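You operate a simulated robot arm through the tools that you are given. There is no shell and no other tool.

The job below is to be done with a simulated robot arm. You get a single attempt, and the scene is never put back.

TASK
Put things in order on the top of the packing table. At the end: the white order card from the top of the packing table is in the green tub; the grey tag pack from the top of the packing table stands where the white order card stood; the red marker (marked "OVER") stands where the grey tag pack stood; the grey test weight from the top of the packing table stands where the red marker stood; whatever was shut is shut again. Leave all else as you found it, and nothing knocked over.

The check looks at the end state, three seconds after you hand in, the way a careful person would. Anything else that was tipped, shoved, dropped, spilled or broken makes it a failure.

THE ROBOT
A 7-joint arm with a two-finger parallel gripper, fixed in place. Base frame: the origin is at the foot of the arm, x ahead of it, y to its left, z up; the work surface is at about z = 0. Lengths are in m, angles in degrees, forces in N, time in s.
With the tool pointing down near the work surface it reaches from about 0.22 to 0.58 m from the base axis. Its first joint turns from -66.0 to 66.0 degrees. Payload 2.5 kg.
The TCP is the grasp point between the finger pads, 0.023 m short of the fingertips. In the tool frame z runs along the fingers and y along their closing line. Largest opening 0.094 m; finger width 0.038, thickness 0.01; the body of the gripper, 0.054 by 0.096 m, starts 0.039 m behind the TCP.
Orientation is that of the tool frame in the base frame, as a unit quaternion [x, y, z, w]. With the fingers straight down and closing along the base's y, the tool's x points along the base's -x, its y along +y and its z along -z.

THE INTERFACE
- The arm moves only by the tool nudge_tool. Its argument "plan" is text: rows parted by semicolons, each of 7 numbers parted by spaces: the finger opening in m, from 0 to 0.094, then the shift along the tool's x, y, z in units of 50 mm (1.0 is 50 mm), then the turn, a rotation vector about the tool's x, y, z in units of 6 degrees (1.0 is 6 degrees). In form: claw dx dy dz ax ay az; .... A call has 1 to 20 rows; each row shifts and turns the commanded pose from where the row before left it, along the tool's axes as they then stand. A call with a number of a shift or a turn outside -1 to 1 is refused whole. Rows are played at 5 a second. More than 0.05 m and 8.6 degrees between two rows, or a gripper value outside its range, and nothing of the call is played. A pose out of reach is approached as far as the arm can. The call stops where the force on the tool passes 40 N (or 10 N more than at its start, if that is more) or the arm is blocked; 0.2 s more then pass. Each finger travels about 0.108 m/s and halts on what it meets, pressing with about 33 N; the grip force reading is that of the motor and also rises with nothing between the fingers. The clock runs only during rows and for 0.2 s after the last one: add rows that do not move to give the fingers time. It gives the time, the measured TCP pose, the force on the tool (base axes), the opening and the grip force at its end, in the units of the frame above (readings bear some noise), with the torque about the TCP (base axes, N m) and any sound that the robot's microphone picked up, and new pictures: "show" is both (left out), scene, wrist or none.
- Cameras (640 x 400 px; columns grow to the right, rows downward): "scene" is fixed at [0.1021, -0.4015, 0.5383]; the picture's right is [0.92, -0.40, 0.00], its down [-0.25, -0.58, -0.77] and it looks along [0.31, 0.71, -0.64] (base axes); focal length 297 px, centre (320, 200). "wrist" rides on the gripper at [0.087, 0.016, -0.075] in the tool frame; the picture's right is [-0.18, 0.98, 0.00], its down [-0.58, -0.11, -0.81] and it looks along [-0.79, -0.15, 0.59] (tool axes); focal length 243 px, centre (320, 200). There is no depth. A picture from a camera that has moved, and an enlarged one, comes with that camera's place and axes in the base frame and with its lens.
- zoom(camera, box): a new picture of the part [left, top, right, bottom] of that camera's present view, enlarged. It takes no simulated time.
- close_job(): hands the job in; it is judged then, once.

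Places have to be worked out from the pictures, the camera data and where the tool is seen. Open the gripper and draw the arm clear of the work before you hand the job in, unless the task says otherwise.

The tools are called after "Request:" by a JSON object that holds its "fn" and its "kwargs". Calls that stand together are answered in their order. nudge_tool: Moves the arm, as the interface text tells. Its arguments: {"type":"object","properties":{"plan":{"type":"string"},"show":{"type":"string","enum":["both","scene","wrist","none"]}},"required":["plan"]} The other tools are called the same way: zoom (camera, box) takes an enlarged picture of a part of a camera's view; close_job () hands the job in.

At the start:

```text
time_s: 0.0
ee_pos: [0.2967, 0.0969, 0.3105]
tcp_rot: [0.001, 1.0, 0.0, 0.0]
force: [-0.5, 1.0, 0.8]
wrist_torque: [0.0, 0.0, -0.01]
opening: 0.0941
grasp_force: 0.0
```

scene: 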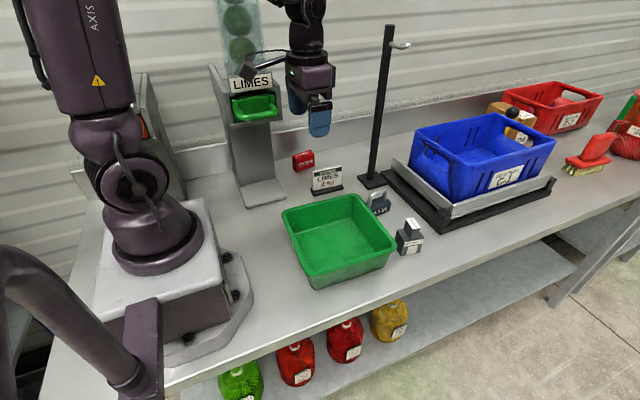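
wrist: 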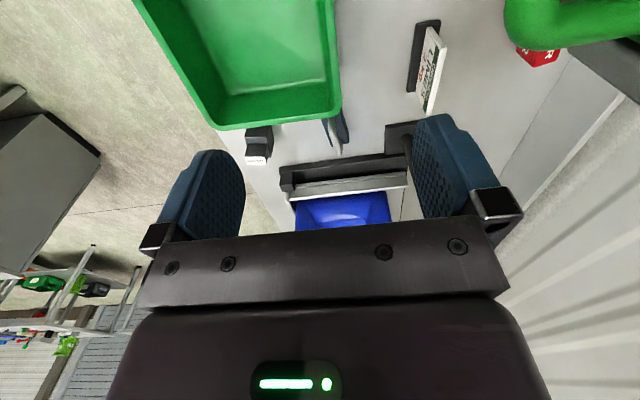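

I start by looking closely at the objects on the table: the green tub, the white card, the red block and the two grey things.

Request:
{"fn": "zoom", "kwargs": {"camera": "scene", "box": [280, 140, 440, 260]}}

Request:
{"fn": "zoom", "kwargs": {"camera": "scene", "box": [200, 60, 360, 220]}}

Request:
{"fn": "zoom", "kwargs": {"camera": "wrist", "box": [220, 0, 600, 240]}}

```text
3.33 times, centred on (360, 200) of scene
camera zoom: at [0.1021, -0.4015, 0.5383], right [0.92, -0.4, 0.0], down [-0.25, -0.58, -0.77], along [0.31, 0.71, -0.64], focal length 990 px, centre (187, 200)
```

zoom: 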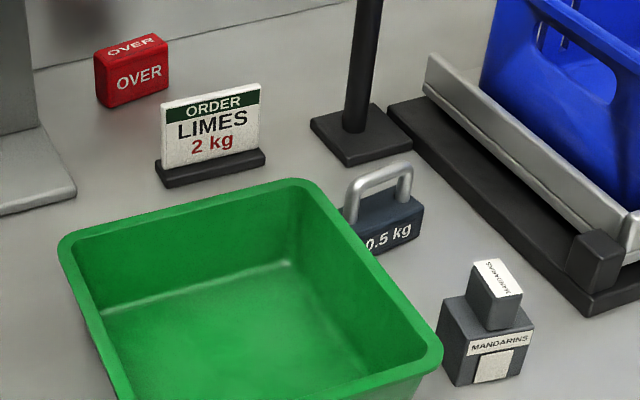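

```text
2.50 times, centred on (280, 140) of scene
camera zoom: at [0.1021, -0.4015, 0.5383], right [0.92, -0.4, 0.0], down [-0.25, -0.58, -0.77], along [0.31, 0.71, -0.64], focal length 742 px, centre (420, 350)
```

zoom: 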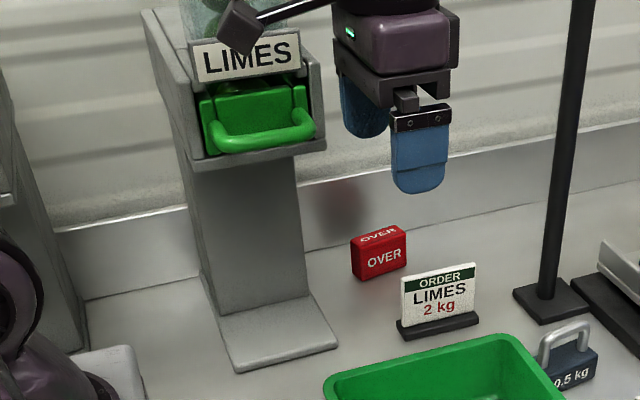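

```text
1.67 times, centred on (410, 120) of wrist
camera zoom: at [0.2091, 0.1142, 0.3831], right [0.18, 0.98, 0.0], down [0.58, -0.11, 0.81], along [0.79, -0.15, -0.59], focal length 404 px, centre (170, 333)
```

zoom: 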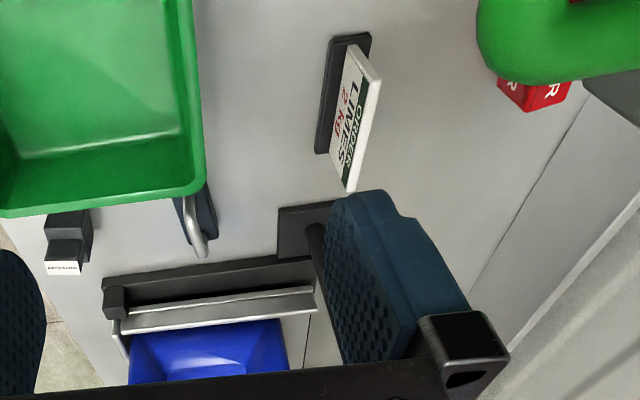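

The card, red marker, 0.5 kg weight and tag pack are all on the table. I want sharper views of each, and of the dispenser next to the marker.

Request:
{"fn": "zoom", "kwargs": {"camera": "scene", "box": [200, 0, 300, 120]}}

Request:
{"fn": "zoom", "kwargs": {"camera": "scene", "box": [200, 110, 300, 220]}}

Request:
{"fn": "zoom", "kwargs": {"camera": "scene", "box": [280, 145, 350, 200]}}

Request:
{"fn": "zoom", "kwargs": {"camera": "scene", "box": [355, 180, 435, 260]}}

Request:
{"fn": "zoom", "kwargs": {"camera": "scene", "box": [0, 0, 200, 200]}}

```text
3.33 times, centred on (250, 60) of scene
camera zoom: at [0.1021, -0.4015, 0.5383], right [0.92, -0.4, 0.0], down [-0.25, -0.58, -0.77], along [0.31, 0.71, -0.64], focal length 990 px, centre (553, 667)
```

zoom: 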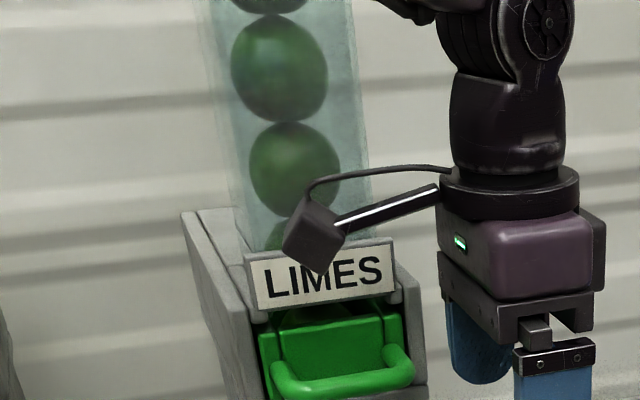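

```text
3.64 times, centred on (250, 165) of scene
camera zoom: at [0.1021, -0.4015, 0.5383], right [0.92, -0.4, 0.0], down [-0.25, -0.58, -0.77], along [0.31, 0.71, -0.64], focal length 1080 px, centre (574, 327)
```

zoom: 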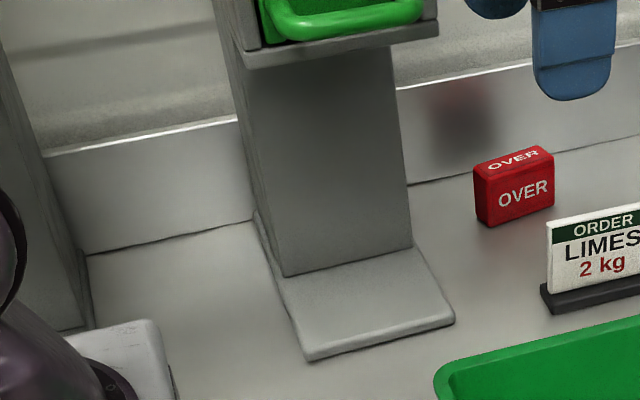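

```text
7.27 times, centred on (315, 172) of scene
camera zoom: at [0.1021, -0.4015, 0.5383], right [0.92, -0.4, 0.0], down [-0.25, -0.58, -0.77], along [0.31, 0.71, -0.64], focal length 2160 px, centre (356, 400)
```

zoom: 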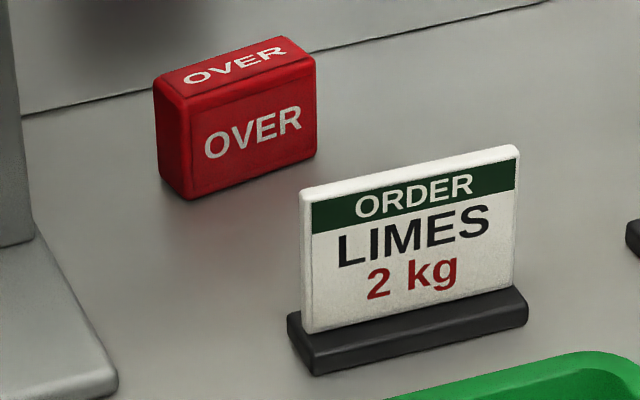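

```text
5.00 times, centred on (395, 220) of scene
camera zoom: at [0.1021, -0.4015, 0.5383], right [0.92, -0.4, 0.0], down [-0.25, -0.58, -0.77], along [0.31, 0.71, -0.64], focal length 1485 px, centre (-55, 100)
```

zoom: 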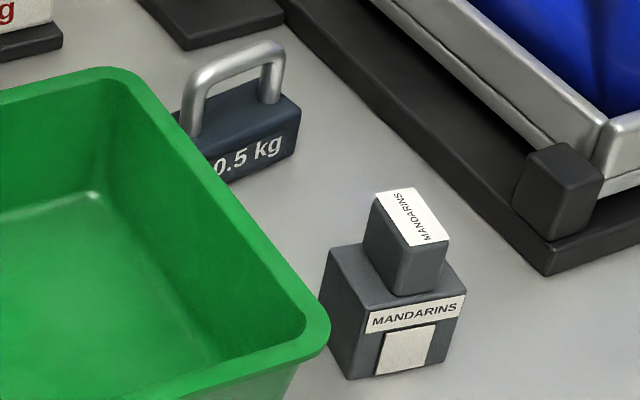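

```text
2.00 times, centred on (100, 100) of scene
camera zoom: at [0.1021, -0.4015, 0.5383], right [0.92, -0.4, 0.0], down [-0.25, -0.58, -0.77], along [0.31, 0.71, -0.64], focal length 594 px, centre (760, 400)
```

zoom: 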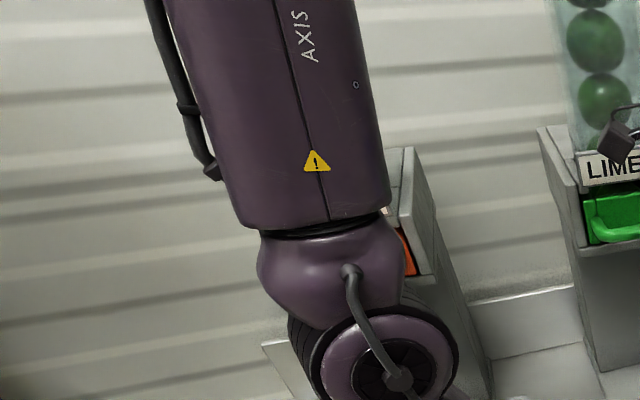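

The card sits at about (0.40, 0.227), the tag pack at (0.478, -0.055), the weight at (0.48, 0.09) and the red marker at (0.38, 0.37), close to the lime dispenser. Before going near the dispenser I draw back toward -y and up, then turn the tool so the wrist camera looks toward +y at everything.

Request:
{"fn": "nudge_tool", "kwargs": {"plan": "0.094 0 -1 -0.4 0 0 0; 0.094 0 -1 -0.4 0 0 0; 0.094 0 -1 -0.4 0 0 0; 0.094 0 -1 -0.4 0 0 0; 0.094 0 0 0 0 0 0; 0.094 0 0 0 0 0 0", "show": "both"}}

```text
refused: row 1 steps farther than a row can; nothing moved
```

The diagonal step was over the 50 mm limit per row, so I use smaller steps for the same move.

Request:
{"fn": "nudge_tool", "kwargs": {"plan": "0.094 0 -0.8 -0.4 0 0 0; 0.094 0 -0.8 -0.4 0 0 0; 0.094 0 -0.8 -0.4 0 0 0; 0.094 0 -0.8 -0.4 0 0 0; 0.094 0 -0.8 -0.2 0 0 0; 0.094 0 0 0 0 0 0; 0.094 0 0 0 0 0 0", "show": "both"}}

```text
time_s: 1.6
ee_pos: [0.2998, -0.1025, 0.4021]
tcp_rot: [0.001, 1.0, 0.0, 0.001]
force: [-0.1, 0.0, -0.2]
wrist_torque: [0.0, -0.03, 0.03]
opening: 0.0939
grasp_force: 0.0
camera wrist: at [0.2123, -0.0851, 0.4756], right [0.18, 0.98, 0.0], down [0.58, -0.11, 0.81], along [0.79, -0.15, -0.59], focal length 243 px, centre (320, 200)
```

scene: 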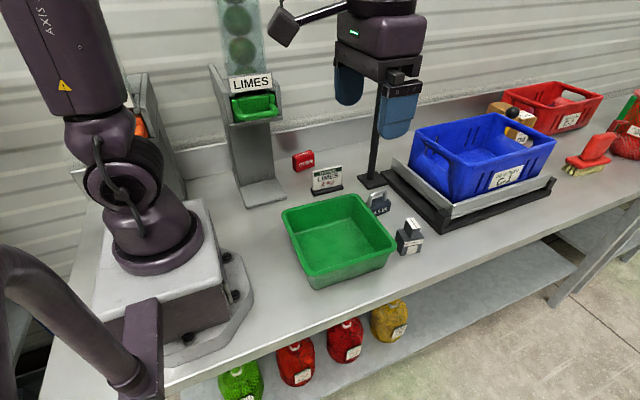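
wrist: 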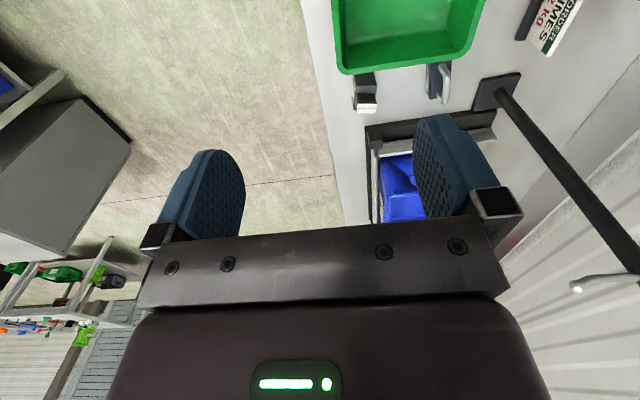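

Now I rotate the tool 90° about the vertical so the wrist camera faces +y toward the dispenser and marker.

Request:
{"fn": "nudge_tool", "kwargs": {"plan": "0.094 0 0 0 0 0 -1; 0.094 0 0 0 0 0 -1; 0.094 0 0 0 0 0 -1; 0.094 0 0 0 0 0 -1; 0.094 0 0 0 0 0 -1; 0.094 0 0 0 0 0 -1; 0.094 0 0 0 0 0 -1; 0.094 0 0 0 0 0 -1; 0.094 0 0 0 0 0 -1; 0.094 0 0 0 0 0 -1; 0.094 0 0 0 0 0 -1; 0.094 0 0 0 0 0 -1; 0.094 0 0 0 0 0 -1; 0.094 0 0 0 0 0 -1; 0.094 0 0 0 0 0 -1; 0.094 0 0 0 0 0 0; 0.094 0 0 0 0 0 0", "show": "both"}}

```text
time_s: 5.2
ee_pos: [0.2963, -0.103, 0.399]
tcp_rot: [0.707, -0.707, 0.0, -0.001]
force: [0.3, -0.2, 0.5]
wrist_torque: [-0.02, -0.01, 0.03]
opening: 0.0937
grasp_force: 0.0
camera wrist: at [0.279, -0.1883, 0.4734], right [-0.98, 0.18, 0.0], down [0.11, 0.58, 0.81], along [0.15, 0.79, -0.59], focal length 243 px, centre (320, 200)
```

scene: 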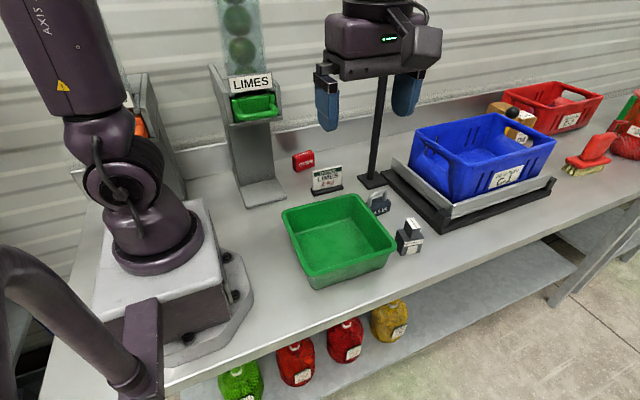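
wrist: 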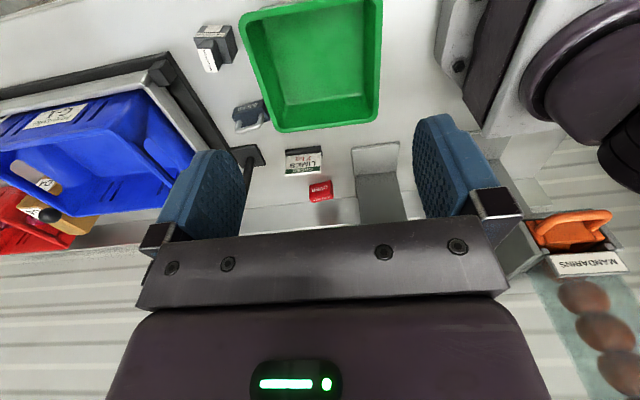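

The wrist camera now sees the marker, card, weight, tag pack and tub from the other side. I zoom in to pin their places.

Request:
{"fn": "zoom", "kwargs": {"camera": "wrist", "box": [180, 0, 420, 150]}}

Request:
{"fn": "zoom", "kwargs": {"camera": "wrist", "box": [220, 130, 420, 240]}}

Request:
{"fn": "zoom", "kwargs": {"camera": "wrist", "box": [180, 10, 280, 140]}}

```text
2.67 times, centred on (300, 75) of wrist
camera zoom: at [0.279, -0.1883, 0.4734], right [-0.98, 0.18, 0.0], down [0.11, 0.58, 0.81], along [0.15, 0.79, -0.59], focal length 647 px, centre (373, 533)
```

zoom: 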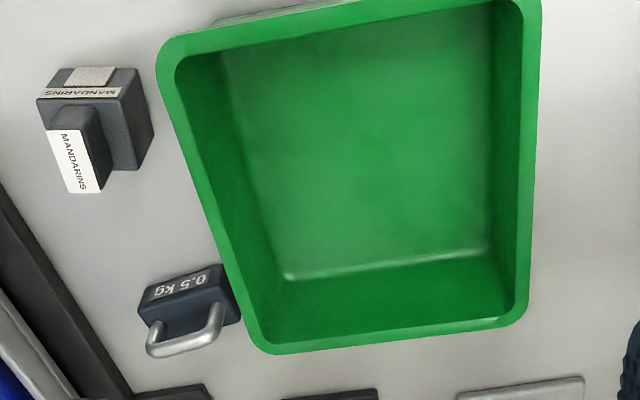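

```text
3.20 times, centred on (320, 185) of wrist
camera zoom: at [0.279, -0.1883, 0.4734], right [-0.98, 0.18, 0.0], down [0.11, 0.58, 0.81], along [0.15, 0.79, -0.59], focal length 776 px, centre (320, 248)
```

zoom: 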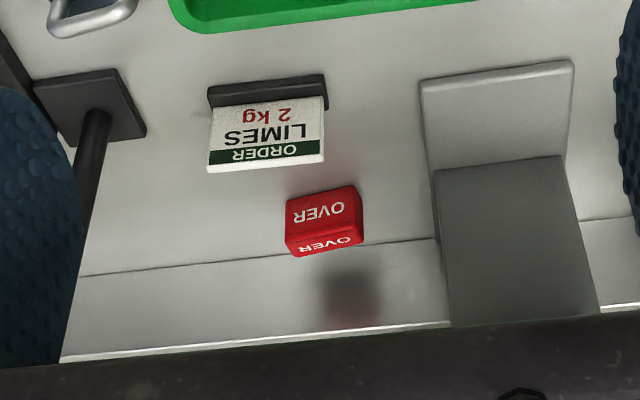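

```text
3.08 times, centred on (230, 75) of wrist
camera zoom: at [0.279, -0.1883, 0.4734], right [-0.98, 0.18, 0.0], down [0.11, 0.58, 0.81], along [0.15, 0.79, -0.59], focal length 746 px, centre (597, 585)
```

zoom: 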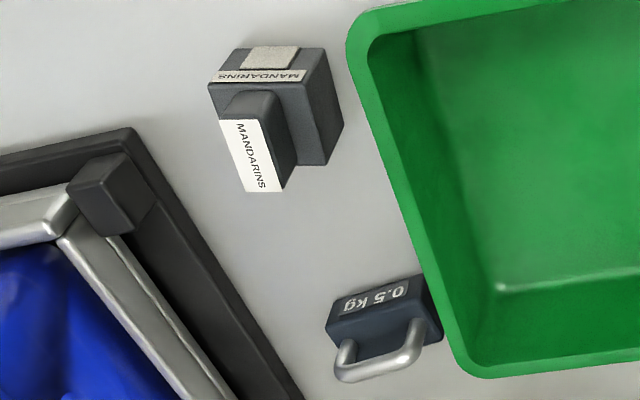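

Card base spans x 0.351–0.445 with its front edge near y 0.215, and both cameras agree to a few mm. I turn the tool back so it closes along y, then move down over the clear corner near (0.40, -0.10, 0.20).

Request:
{"fn": "nudge_tool", "kwargs": {"plan": "0.094 0 0 0 0 0 1; 0.094 0 0 0 0 0 1; 0.094 0 0 0 0 0 1; 0.094 0 0 0 0 0 1; 0.094 0 0 0 0 0 1; 0.094 0 0 0 0 0 1; 0.094 0 0 0 0 0 1; 0.094 0 0 0 0 0 1; 0.094 0 0 0 0 0 1; 0.094 0 0 0 0 0 1; 0.094 0 0 0 0 0 1; 0.094 0 0 0 0 0 1; 0.094 0 0 0 0 0 1; 0.094 0 0 0 0 0 1; 0.094 0 0 0 0 0 1; 0.094 -0.5 0 0.8 0 0 0; 0.094 -0.5 0 0.8 0 0 0; 0.094 -0.5 0 0.8 0 0 0; 0.094 -0.5 0 0.8 0 0 0; 0.094 0 0 0.8 0 0 0", "show": "both"}}

```text
time_s: 9.4
ee_pos: [0.3954, -0.1016, 0.1981]
tcp_rot: [0.001, 1.0, 0.0, 0.0]
force: [0.4, 0.0, -0.2]
wrist_torque: [0.02, -0.02, 0.01]
opening: 0.0941
grasp_force: 0.0
camera wrist: at [0.3081, -0.0853, 0.2726], right [0.19, 0.98, 0.0], down [0.58, -0.11, 0.81], along [0.79, -0.15, -0.59], focal length 243 px, centre (320, 200)
```

scene: 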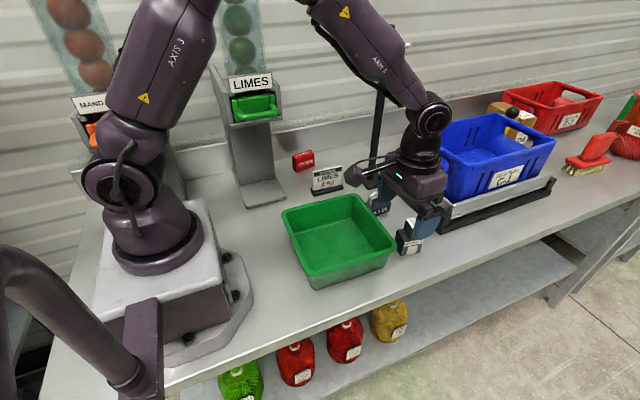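
wrist: 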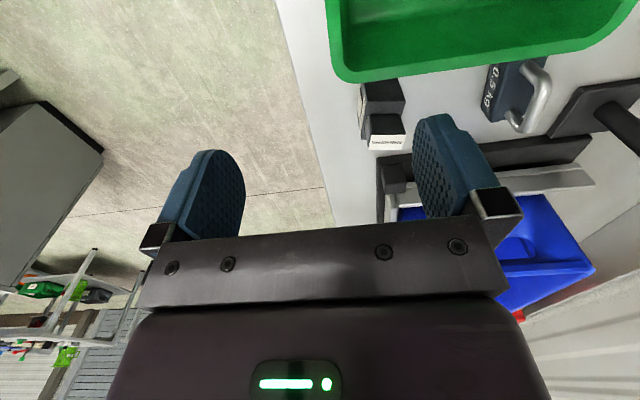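

The arm is now visible: the wrist joint sits about 0.17 m above the TCP and the elbow points up. I zoom in on the forearm and the dispenser head to judge the clearances I will have near the marker.

Request:
{"fn": "zoom", "kwargs": {"camera": "scene", "box": [300, 0, 480, 260]}}

Request:
{"fn": "zoom", "kwargs": {"camera": "scene", "box": [60, 0, 300, 150]}}

```text
1.54 times, centred on (390, 130) of scene
camera zoom: at [0.1021, -0.4015, 0.5383], right [0.92, -0.4, 0.0], down [-0.25, -0.58, -0.77], along [0.31, 0.71, -0.64], focal length 457 px, centre (212, 308)
```

zoom: 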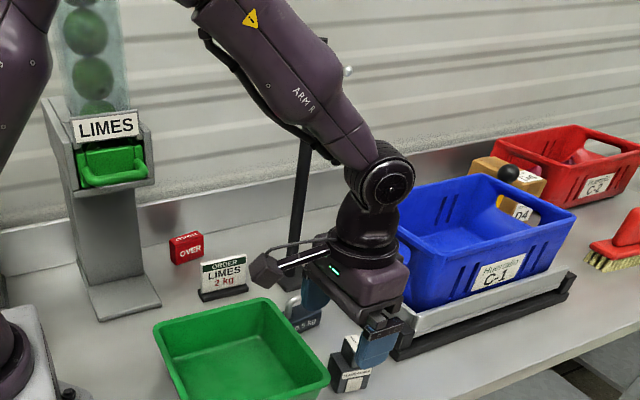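

```text
2.67 times, centred on (180, 75) of scene
camera zoom: at [0.1021, -0.4015, 0.5383], right [0.92, -0.4, 0.0], down [-0.25, -0.58, -0.77], along [0.31, 0.71, -0.64], focal length 792 px, centre (693, 533)
```

zoom: 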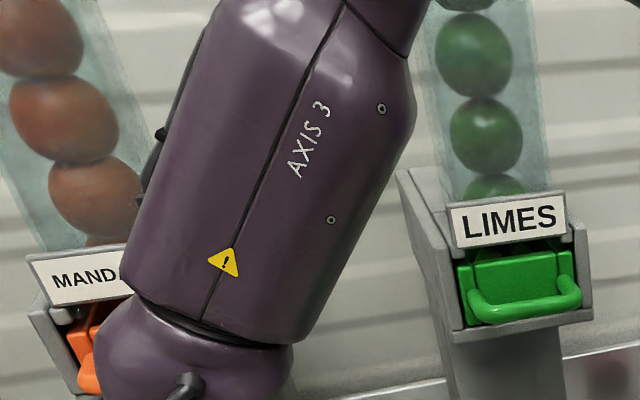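

The forearm is roughly 70 mm thick and tapers toward the wrist. I move along +y at about z 0.15, above the tub rim and the card top, and stop just short of the card to check.

Request:
{"fn": "nudge_tool", "kwargs": {"plan": "0.094 -0.05 0.85 0.16 0 0 0; 0.094 0 0.85 0.16 0 0 0; 0.094 0 0.85 0.16 0 0 0; 0.094 0 0.85 0.16 0 0 0; 0.094 0 0.85 0.16 0 0 0; 0.094 0 0.85 0.16 0 0 0; 0.094 0 0 0 0 0 0; 0.094 0 0 0 0 0 0", "show": "both"}}

```text
time_s: 11.2
ee_pos: [0.4009, 0.1507, 0.1498]
tcp_rot: [0.002, 1.0, -0.001, 0.0]
force: [-0.2, 0.9, -0.4]
wrist_torque: [-0.02, -0.01, 0.03]
opening: 0.094
grasp_force: 0.0
camera wrist: at [0.3132, 0.1678, 0.2243], right [0.19, 0.98, 0.0], down [0.58, -0.11, 0.81], along [0.79, -0.15, -0.59], focal length 243 px, centre (320, 200)
```

scene: 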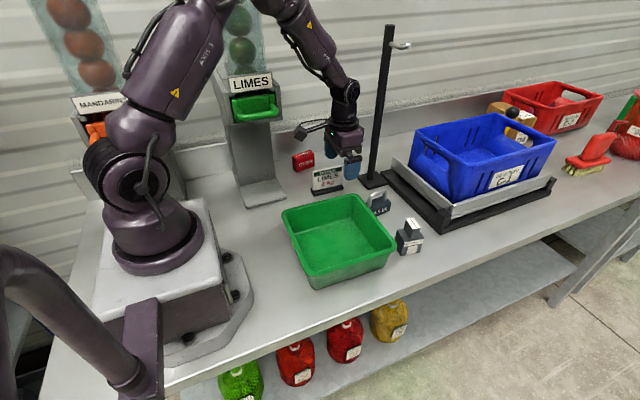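
wrist: 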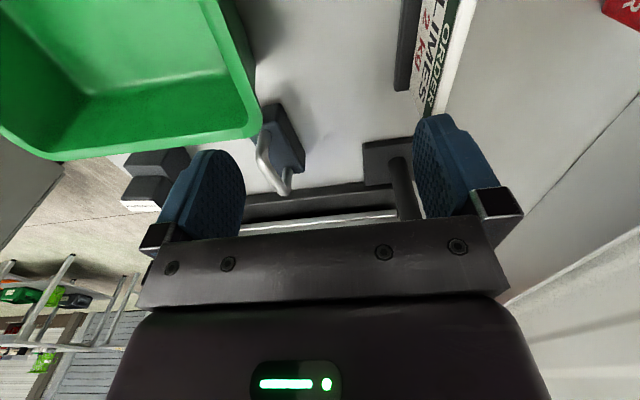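

The arm is clear of the dispenser here. I check where the card's plate lies in this closer wrist view.

Request:
{"fn": "zoom", "kwargs": {"camera": "wrist", "box": [340, 0, 540, 125]}}

Request:
{"fn": "zoom", "kwargs": {"camera": "scene", "box": [200, 0, 400, 200]}}

```text
3.20 times, centred on (440, 62) of wrist
camera zoom: at [0.3132, 0.1678, 0.2243], right [0.19, 0.98, 0.0], down [0.58, -0.11, 0.81], along [0.79, -0.15, -0.59], focal length 776 px, centre (-64, 640)
```

zoom: 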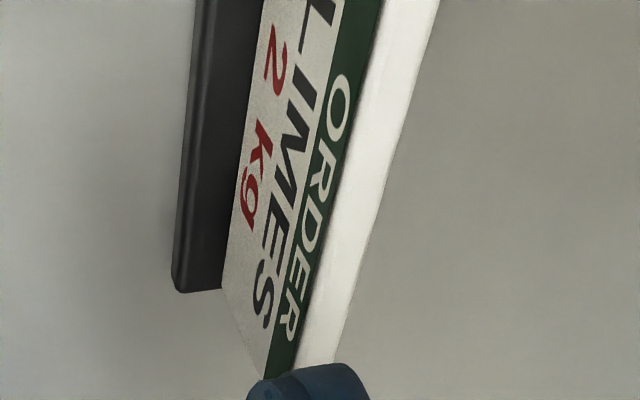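

```text
2.00 times, centred on (300, 100) of scene
camera zoom: at [0.1021, -0.4015, 0.5383], right [0.92, -0.4, 0.0], down [-0.25, -0.58, -0.77], along [0.31, 0.71, -0.64], focal length 594 px, centre (360, 400)
```

zoom: 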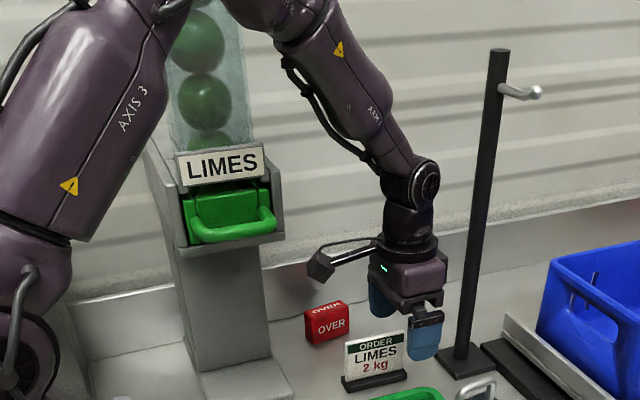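

The plate's mid-plane is at about y 0.229 with its centre at x 0.398. I move over it staying low, descend to z 0.058 and close the fingers.

Request:
{"fn": "nudge_tool", "kwargs": {"plan": "0.094 0.06 0.785 0.2 0 0 0; 0.094 0 0.785 0.2 0 0 0; 0.094 0 0 0 0 0 0; 0.094 0 0 0.5 0 0 0; 0.094 0 0 0.5 0 0 0; 0.094 0 0 0.42 0 0 0; 0.094 0 0 0 0 0 0; 0.094 0 0 0 0 0 0", "show": "both"}}

```text
time_s: 13.0
ee_pos: [0.3953, 0.2298, 0.0604]
tcp_rot: [0.001, 1.0, 0.0, 0.0]
force: [0.3, -0.2, 0.0]
wrist_torque: [-0.01, 0.03, 0.02]
opening: 0.0937
grasp_force: 0.1
camera wrist: at [0.3086, 0.2476, 0.1352], right [0.18, 0.98, 0.0], down [0.58, -0.11, 0.81], along [0.79, -0.15, -0.59], focal length 243 px, centre (320, 200)
```

scene: 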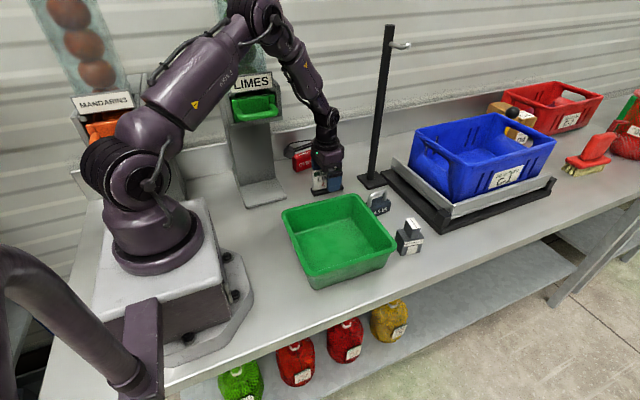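
wrist: 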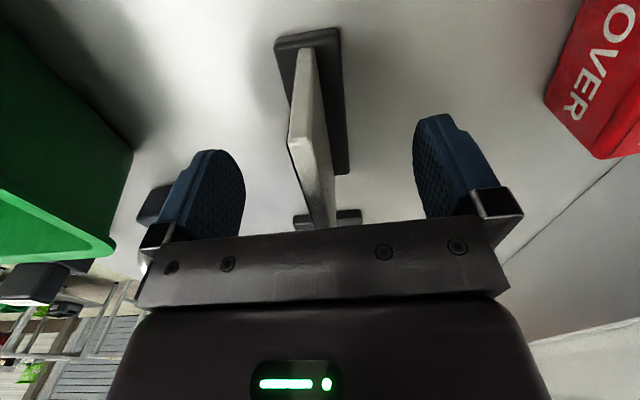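

The plate is centred between the fingers. I close the gripper.

Request:
{"fn": "nudge_tool", "kwargs": {"plan": "0.0 0 0 0 0 0 0; 0.0 0 0 0 0 0 0; 0.0 0 0 0 0 0 0; 0.0 0 0 0 0 0 0", "show": "both"}}

Request:
{"fn": "zoom", "kwargs": {"camera": "scene", "box": [160, 0, 360, 210]}}

```text
time_s: 14.0
ee_pos: [0.3949, 0.2309, 0.0621]
tcp_rot: [0.002, 1.0, -0.001, 0.0]
force: [0.6, 0.1, 0.3]
wrist_torque: [-0.01, 0.02, 0.02]
opening: 0.0075
grasp_force: 32.7
camera wrist: at [0.3086, 0.2475, 0.1354], right [0.18, 0.98, 0.0], down [0.58, -0.11, 0.81], along [0.79, -0.15, -0.59], focal length 243 px, centre (320, 200)
```

scene: 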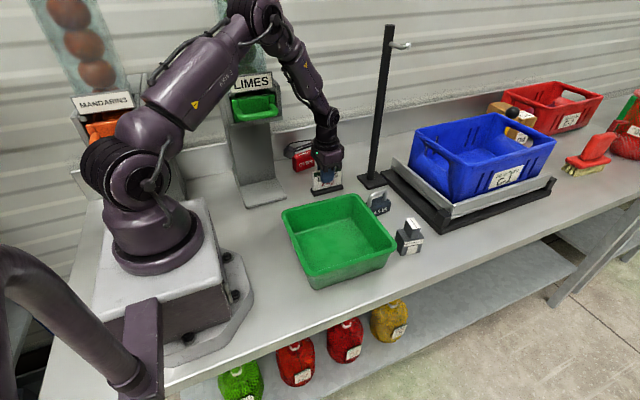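
wrist: 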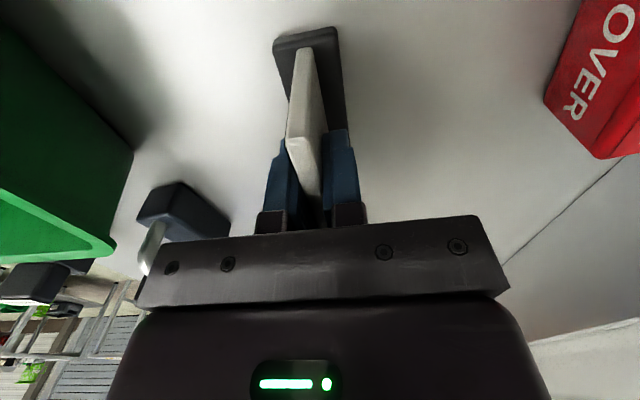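

```text
1.90 times, centred on (260, 105) of scene
camera zoom: at [0.1021, -0.4015, 0.5383], right [0.92, -0.4, 0.0], down [-0.25, -0.58, -0.77], along [0.31, 0.71, -0.64], focal length 566 px, centre (434, 381)
```

zoom: 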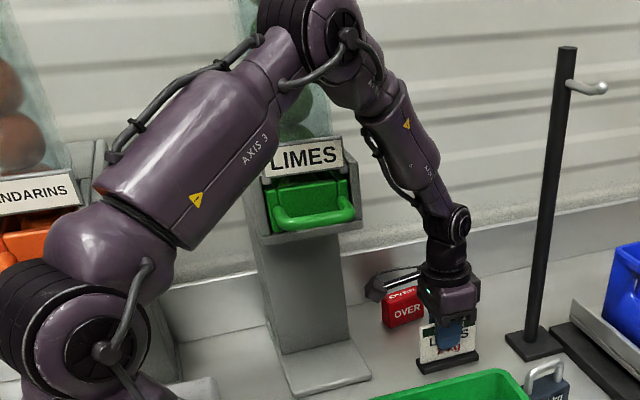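

The card is held at 33 N. I lift it, back away toward -y while rising above the tub rim, then move over the tub centre at about (0.32, 0.01).

Request:
{"fn": "nudge_tool", "kwargs": {"plan": "0.0 0 0 -0.5 0 0 0; 0.0 0 0 -0.5 0 0 0; 0.0 0 -0.9 -0.4 0 0 0; 0.0 0 -0.9 -0.4 0 0 0; 0.0 0 -0.9 -0.4 0 0 0; 0.0 0 -0.9 -0.4 0 0 0; 0.0 0.75 -0.4 0 0 0 0; 0.0 0.75 -0.4 0 0 0 0; 0.0 0 0 0 0 0 0; 0.0 0 0 0 0 0 0", "show": "both"}}

```text
time_s: 16.2
ee_pos: [0.3194, 0.0105, 0.1926]
tcp_rot: [-0.001, 1.0, 0.0, 0.0]
force: [-0.2, 0.3, -1.6]
wrist_torque: [-0.02, 0.01, -0.03]
opening: 0.0078
grasp_force: 33.3
camera wrist: at [0.2324, 0.0273, 0.2666], right [0.18, 0.98, 0.0], down [0.58, -0.11, 0.81], along [0.79, -0.15, -0.59], focal length 243 px, centre (320, 200)
```

scene: 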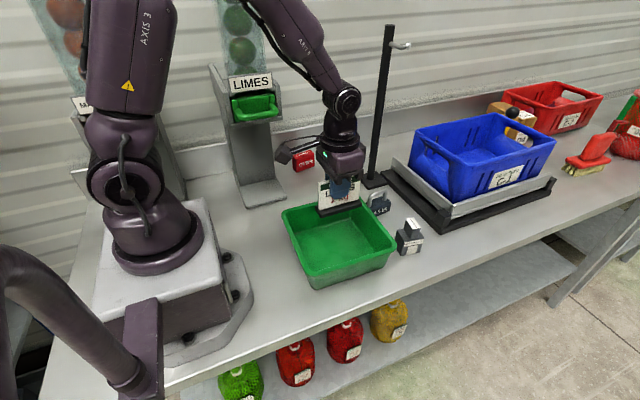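
wrist: 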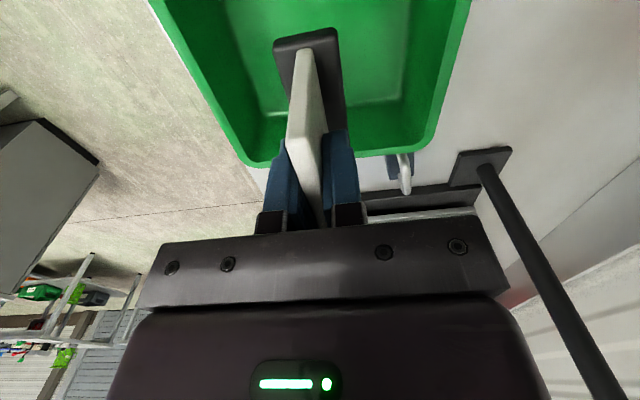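

The card hangs upright over the tub. I lower it to about 15 mm above where I expect the tub floor, then go on in small steps.

Request:
{"fn": "nudge_tool", "kwargs": {"plan": "0.0 0 0 0.8 0 0 0; 0.0 0 0 0.8 0 0 0; 0.0 0 0 0.6 0 0 0; 0.0 0 0 0.15 0 0 0; 0.0 0 0 0 0 0 0", "show": "both"}}

Request:
{"fn": "zoom", "kwargs": {"camera": "scene", "box": [270, 150, 410, 300]}}

```text
time_s: 17.4
ee_pos: [0.3197, 0.0106, 0.0715]
tcp_rot: [0.0, 1.0, 0.0, -0.001]
force: [-0.4, 0.7, -0.1]
wrist_torque: [-0.02, -0.03, 0.0]
opening: 0.0076
grasp_force: 32.9
camera wrist: at [0.2331, 0.0277, 0.1461], right [0.18, 0.98, 0.0], down [0.58, -0.11, 0.81], along [0.79, -0.15, -0.59], focal length 243 px, centre (320, 200)
```

scene: 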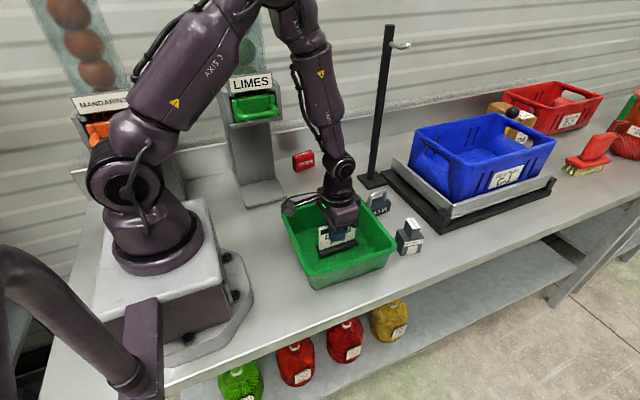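
wrist: 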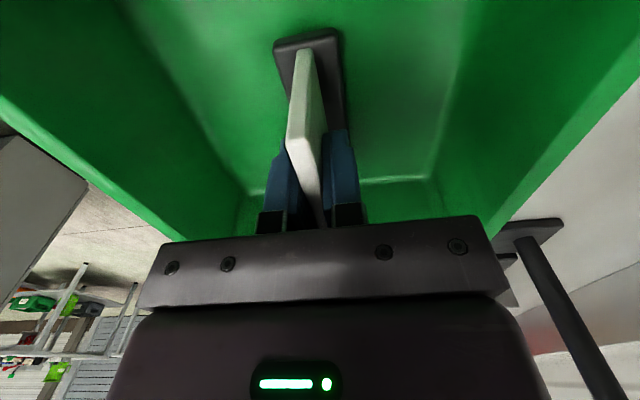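

```text
2.67 times, centred on (340, 225) of scene
camera zoom: at [0.1021, -0.4015, 0.5383], right [0.92, -0.4, 0.0], down [-0.25, -0.58, -0.77], along [0.31, 0.71, -0.64], focal length 792 px, centre (267, 133)
```

zoom: 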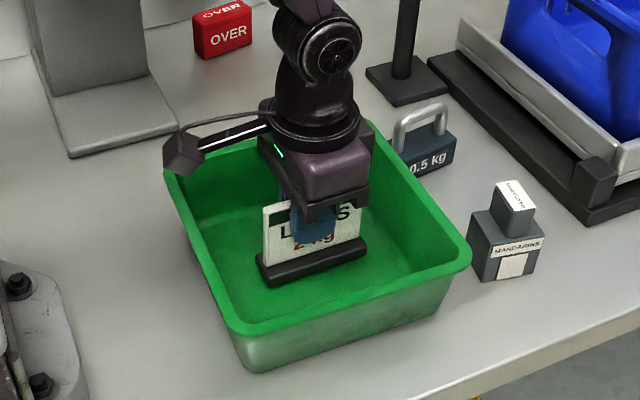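

The card is just above the tub floor. I step down 2 mm at a time and watch the force for contact.

Request:
{"fn": "nudge_tool", "kwargs": {"plan": "0.0 0 0 0.04 0 0 0; 0.0 0 0 0 0 0 0", "show": "none"}}

```text
time_s: 18.0
ee_pos: [0.3204, 0.0108, 0.0693]
tcp_rot: [0.001, 1.0, 0.0, 0.0]
force: [0.9, -0.4, -1.0]
wrist_torque: [0.02, 0.03, -0.01]
opening: 0.0075
grasp_force: 32.6
```

Still hanging free with no contact force, so I lower another 2 mm.

Request:
{"fn": "nudge_tool", "kwargs": {"plan": "0.0 0 0 0.04 0 0 0; 0.0 0 0 0 0 0 0", "show": "none"}}

```text
time_s: 18.6
ee_pos: [0.3203, 0.0101, 0.0676]
tcp_rot: [0.0, 1.0, 0.0, 0.0]
force: [-0.1, -0.1, -1.1]
wrist_torque: [0.0, 0.0, 0.02]
opening: 0.0077
grasp_force: 33.3
```

No contact yet; one more 2 mm step down.

Request:
{"fn": "nudge_tool", "kwargs": {"plan": "0.0 0 0 0.04 0 0 0; 0.0 0 0 0 0 0 0", "show": "none"}}

```text
time_s: 19.2
ee_pos: [0.32, 0.0094, 0.0658]
tcp_rot: [0.001, 1.0, 0.0, 0.0]
force: [-0.1, 0.1, -0.7]
wrist_torque: [-0.01, -0.02, 0.01]
opening: 0.0073
grasp_force: 32.8
```

Still free at z 0.0658; I take one more 1.5 mm step.

Request:
{"fn": "nudge_tool", "kwargs": {"plan": "0.0 0 0 0.03 0 0 0; 0.0 0 0 0 0 0 0", "show": "none"}}

```text
time_s: 19.8
ee_pos: [0.3211, 0.0103, 0.0661]
tcp_rot: [0.0, 1.0, 0.0, 0.0]
force: [-5.7, -1.4, 18.2]
wrist_torque: [-0.02, 0.12, 0.0]
opening: 0.0077
grasp_force: 32.8
```

Contact at z 0.066 (18 N), so the card stands on the tub floor. I ease up 0.7 mm, open the fingers, and rise straight out.

Request:
{"fn": "nudge_tool", "kwargs": {"plan": "0.0 0 0 -0.015 0 0 0; 0.0 0 0 0 0 0 0; 0.03 0 0 0 0 0 0; 0.06 0 0 0 0 0 0; 0.06 0 0 0 0 0 0; 0.06 0 0 0 0 0 0; 0.06 0 0 -0.3 0 0 0; 0.06 0 0 -0.6 0 0 0; 0.06 0 0 -0.8 0 0 0; 0.06 0 0 -0.8 0 0 0; 0.06 0 0 0 0 0 0", "show": "both"}}

```text
time_s: 22.2
ee_pos: [0.3198, 0.0096, 0.1919]
tcp_rot: [0.0, 1.0, 0.0, 0.0]
force: [-0.3, 0.3, 0.3]
wrist_torque: [0.0, 0.01, 0.01]
opening: 0.06
grasp_force: 0.1
camera wrist: at [0.2332, 0.0267, 0.2654], right [0.18, 0.98, 0.0], down [0.58, -0.11, 0.81], along [0.79, -0.15, -0.59], focal length 243 px, centre (320, 200)
```

scene: 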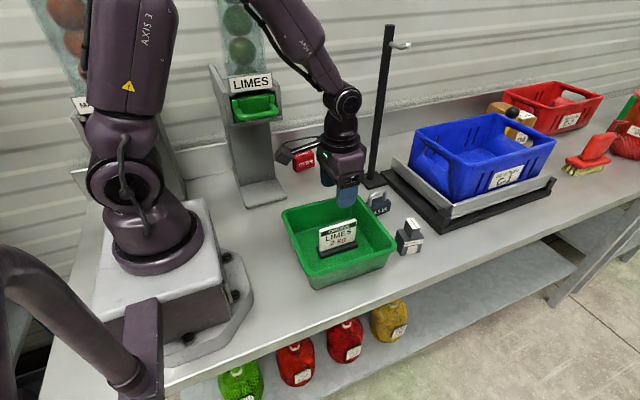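
wrist: 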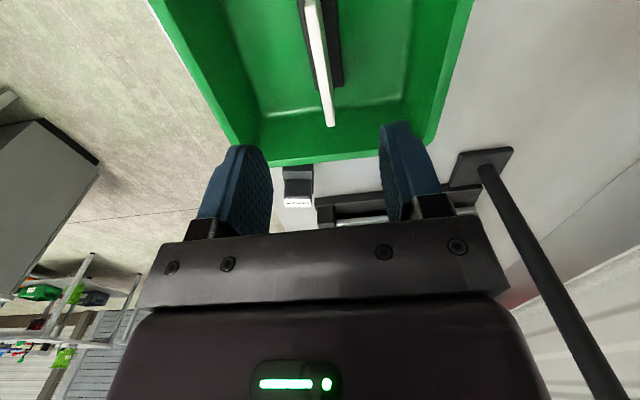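

The card stands upright in the tub. Next is the tag pack: I move above it at (0.478, -0.055) and start turning the tool so it will close along x, with the camera on the +y side.

Request:
{"fn": "nudge_tool", "kwargs": {"plan": "0.094 -0.79 -0.32 0 0 0 0; 0.094 -0.79 -0.32 0 0 0 0; 0.094 -0.79 -0.32 0 0 0 0; 0.094 -0.79 -0.32 0 0 0 0; 0.094 0 0 0 0 0 1; 0.094 0 0 0 0 0 1; 0.094 0 0 0 0 0 1; 0.094 0 0 0 0 0 1; 0.094 0 0 0 0 0 1; 0.094 0 0 0 0 0 1; 0.094 0 0 0 0 0 1; 0.094 0 0 0 0 0 1; 0.094 0 0 0 0 0 1; 0.094 0 0 0 0 0 1; 0.094 0 0 0 0 0 0", "show": "both"}}

```text
time_s: 25.4
ee_pos: [0.4791, -0.0534, 0.1899]
tcp_rot: [0.5, 0.866, 0.0, 0.0]
force: [-0.6, 0.1, 0.1]
wrist_torque: [0.0, 0.0, -0.01]
opening: 0.094
grasp_force: 0.0
camera wrist: at [0.449, 0.0304, 0.2652], right [0.94, 0.33, 0.0], down [0.2, -0.56, 0.81], along [0.27, -0.76, -0.59], focal length 243 px, centre (320, 200)
```

scene: 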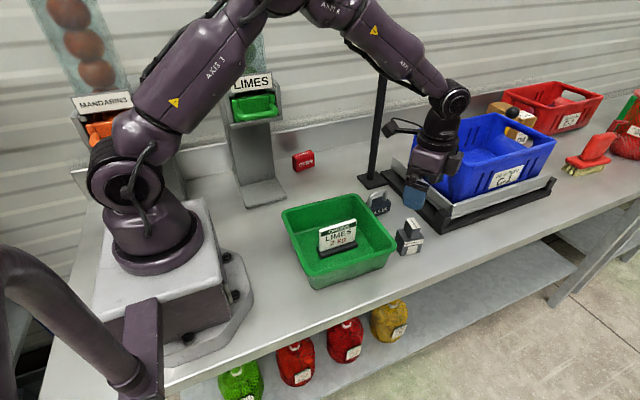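
wrist: 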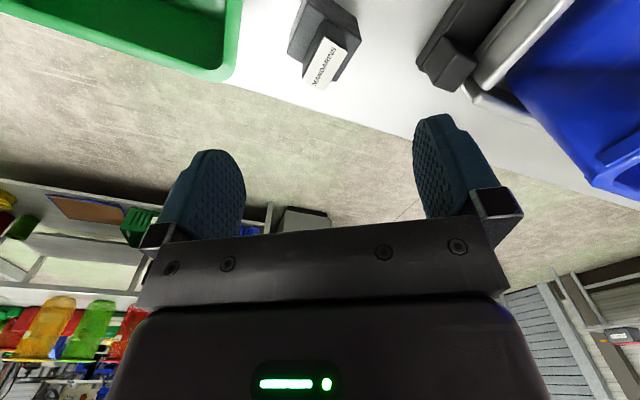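

The rotation is fine so far. I finish turning to about -101° to match the tag pack's slight yaw, then measure it again.

Request:
{"fn": "nudge_tool", "kwargs": {"plan": "0.094 0 0 0 0 0 1; 0.094 0 0 0 0 0 1; 0.094 0 0 0 0 0 1; 0.094 0 0 0 0 0 1; 0.094 0 0 0 0 0 1; 0.094 0 0 0 0 0 1; 0.094 0 0 0 0 0 0.83; 0.094 0 0 0 0 0 0; 0.094 0 0 0 0 0 0", "show": "both"}}

Request:
{"fn": "zoom", "kwargs": {"camera": "wrist", "box": [220, 0, 420, 125]}}

Request:
{"fn": "zoom", "kwargs": {"camera": "scene", "box": [360, 170, 460, 260]}}

```text
time_s: 27.4
ee_pos: [0.4767, -0.0538, 0.1908]
tcp_rot: [0.772, 0.636, -0.001, 0.0]
force: [0.8, 0.0, 1.0]
wrist_torque: [0.02, 0.01, 0.01]
opening: 0.094
grasp_force: 0.0
camera wrist: at [0.5095, 0.029, 0.2651], right [0.93, -0.37, 0.0], down [-0.22, -0.55, 0.81], along [-0.3, -0.75, -0.59], focal length 243 px, centre (320, 200)
```

scene: 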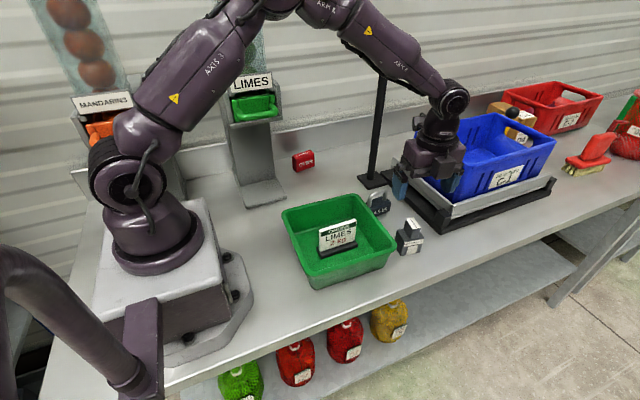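
wrist: 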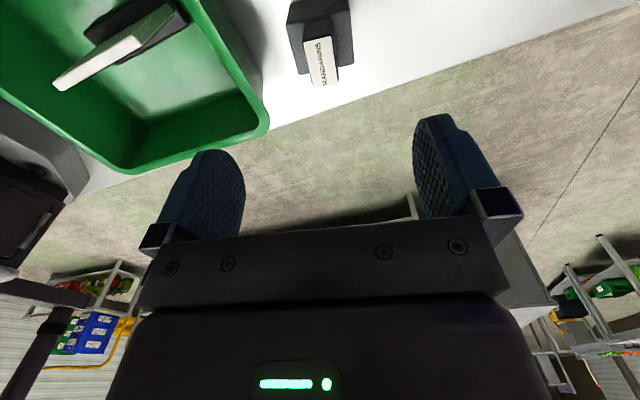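

```text
3.20 times, centred on (320, 62) of wrist
camera zoom: at [0.5095, 0.029, 0.2651], right [0.93, -0.37, 0.0], down [-0.22, -0.55, 0.81], along [-0.3, -0.75, -0.59], focal length 776 px, centre (320, 640)
```

zoom: 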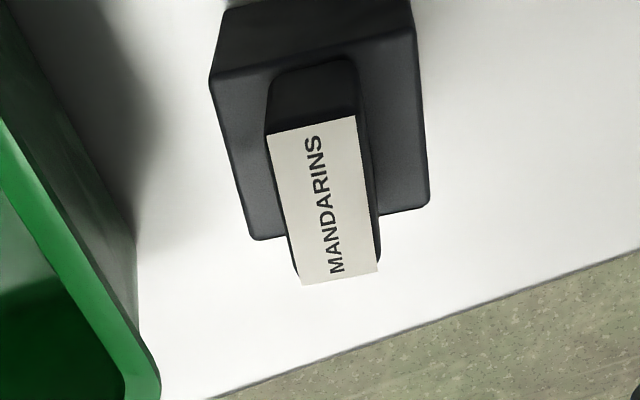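

```text
4.44 times, centred on (410, 215) of scene
camera zoom: at [0.1021, -0.4015, 0.5383], right [0.92, -0.4, 0.0], down [-0.25, -0.58, -0.77], along [0.31, 0.71, -0.64], focal length 1320 px, centre (-80, 133)
```

zoom: 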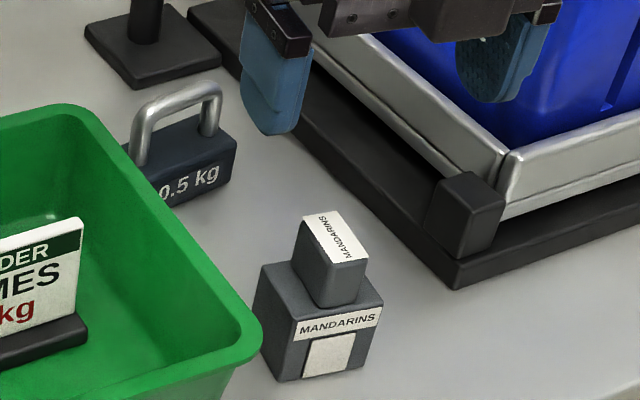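

The tag pack is centred at (0.479, -0.053), yawed -11°, about 48 x 39 mm, with its top near z 0.078. I narrow the fingers to 0.070 so they clear the tub rim, and come down around the lower block.

Request:
{"fn": "nudge_tool", "kwargs": {"plan": "0.07 0.024 0.042 0 0 0 0; 0.07 0 0 0 0 0 0; 0.07 0 0 0.9 0 0 0; 0.07 0 0 0.9 0 0 0; 0.07 0 0 0.6 0 0 0; 0.07 0 0 0.49 0 0 0; 0.07 0 0 0 0 0 0", "show": "both"}}

Request:
{"fn": "zoom", "kwargs": {"camera": "scene", "box": [360, 150, 480, 270]}}

```text
time_s: 29.0
ee_pos: [0.4823, -0.0541, 0.0452]
tcp_rot: [0.772, 0.636, 0.0, 0.0]
force: [0.2, -0.1, -0.8]
wrist_torque: [-0.02, -0.01, 0.0]
opening: 0.0701
grasp_force: 0.1
camera wrist: at [0.5134, 0.0291, 0.1195], right [0.93, -0.37, 0.0], down [-0.22, -0.55, 0.81], along [-0.3, -0.75, -0.59], focal length 243 px, centre (320, 200)
```

scene: 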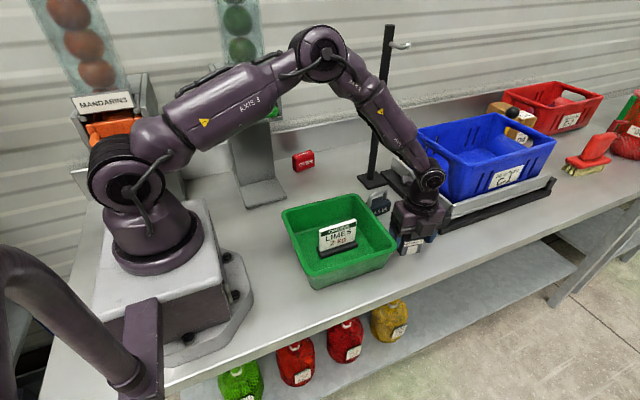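
wrist: 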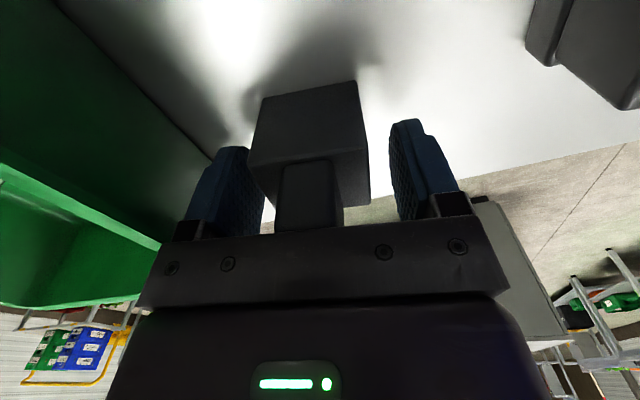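

```text
3.33 times, centred on (420, 210) of scene
camera zoom: at [0.1021, -0.4015, 0.5383], right [0.92, -0.4, 0.0], down [-0.25, -0.58, -0.77], along [0.31, 0.71, -0.64], focal length 990 px, centre (-13, 167)
```

zoom: 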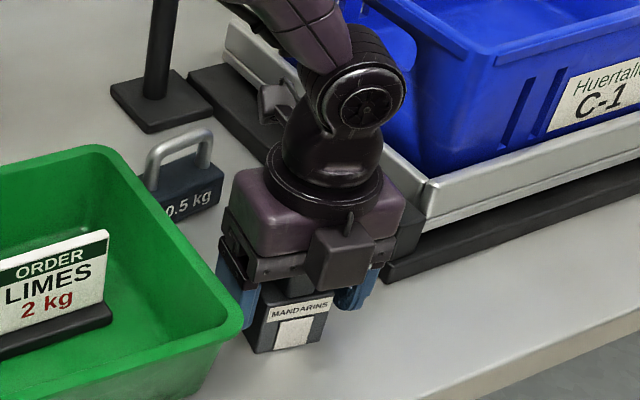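

The block sits slightly closer to the left finger, so I shift 3 mm that way and close on it.

Request:
{"fn": "nudge_tool", "kwargs": {"plan": "0.07 0 -0.06 0 0 0 0; 0.07 0 0 0 0 0 0; 0.055 0 0 0 0 0 0; 0.0 0 0 0 0 0 0; 0.0 0 0 0 0 0 0; 0.0 0 0 0 0 0 0", "show": "wrist"}}

```text
time_s: 30.4
ee_pos: [0.4783, -0.0516, 0.0457]
tcp_rot: [0.772, 0.636, 0.001, 0.0]
force: [0.0, 0.1, 2.2]
wrist_torque: [0.04, -0.04, 0.02]
opening: 0.0496
grasp_force: 32.5
camera wrist: at [0.5104, 0.0303, 0.1204], right [0.93, -0.37, 0.0], down [-0.22, -0.55, 0.81], along [-0.3, -0.75, -0.59], focal length 243 px, centre (320, 200)
```

wrist: 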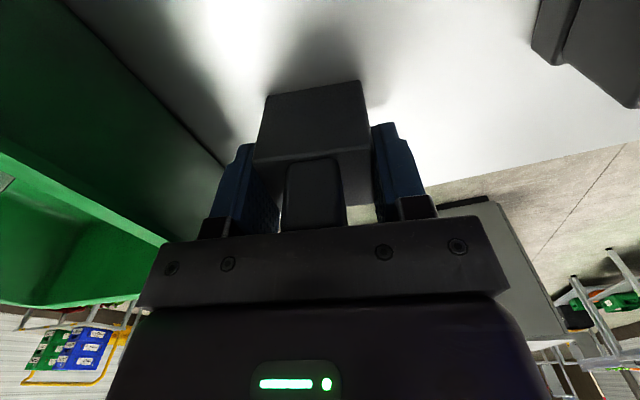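

The tag pack is held with a 0.0496 opening. I'll park it for now at about (0.455, 0.165): the red marker needs a tilted approach over the card's spot, so that spot should stay empty until last. I lift it and carry it over.

Request:
{"fn": "nudge_tool", "kwargs": {"plan": "0.0 0 0 -0.4 0 0 0; 0.0 0 0 -1 0 0 0; 0.0 0 0 -1 0 0 0; 0.0 0.838 -0.261 0 0 0 0; 0.0 0.838 -0.261 0 0 0 0; 0.0 0.838 -0.261 0 0 0 0; 0.0 0.838 -0.261 0 0 0 0; 0.0 0.838 -0.261 0 0 0 0; 0.0 0 0 0 0 0 0; 0.0 0 0 0 0 0 0", "show": "both"}}

```text
time_s: 32.6
ee_pos: [0.4558, 0.167, 0.1659]
tcp_rot: [0.773, 0.635, 0.0, 0.0]
force: [0.3, 0.3, -0.7]
wrist_torque: [-0.03, 0.0, -0.02]
opening: 0.0493
grasp_force: 32.9
camera wrist: at [0.4882, 0.249, 0.24], right [0.93, -0.37, 0.0], down [-0.22, -0.55, 0.81], along [-0.3, -0.75, -0.59], focal length 243 px, centre (320, 200)
```

scene: 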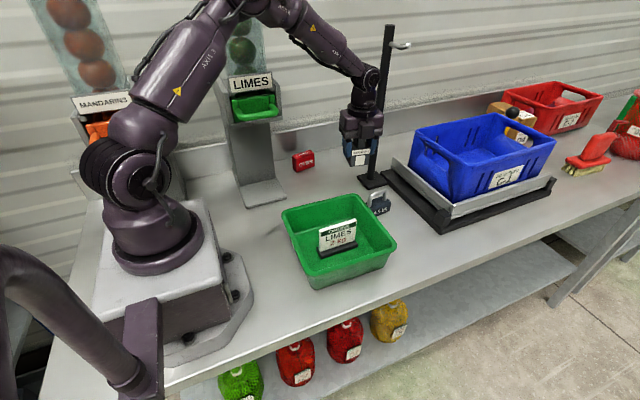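
wrist: 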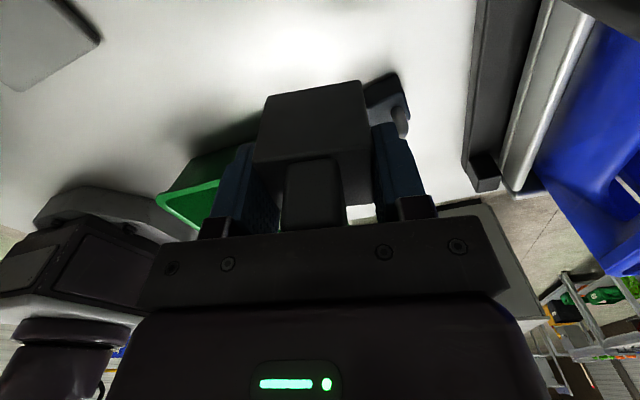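

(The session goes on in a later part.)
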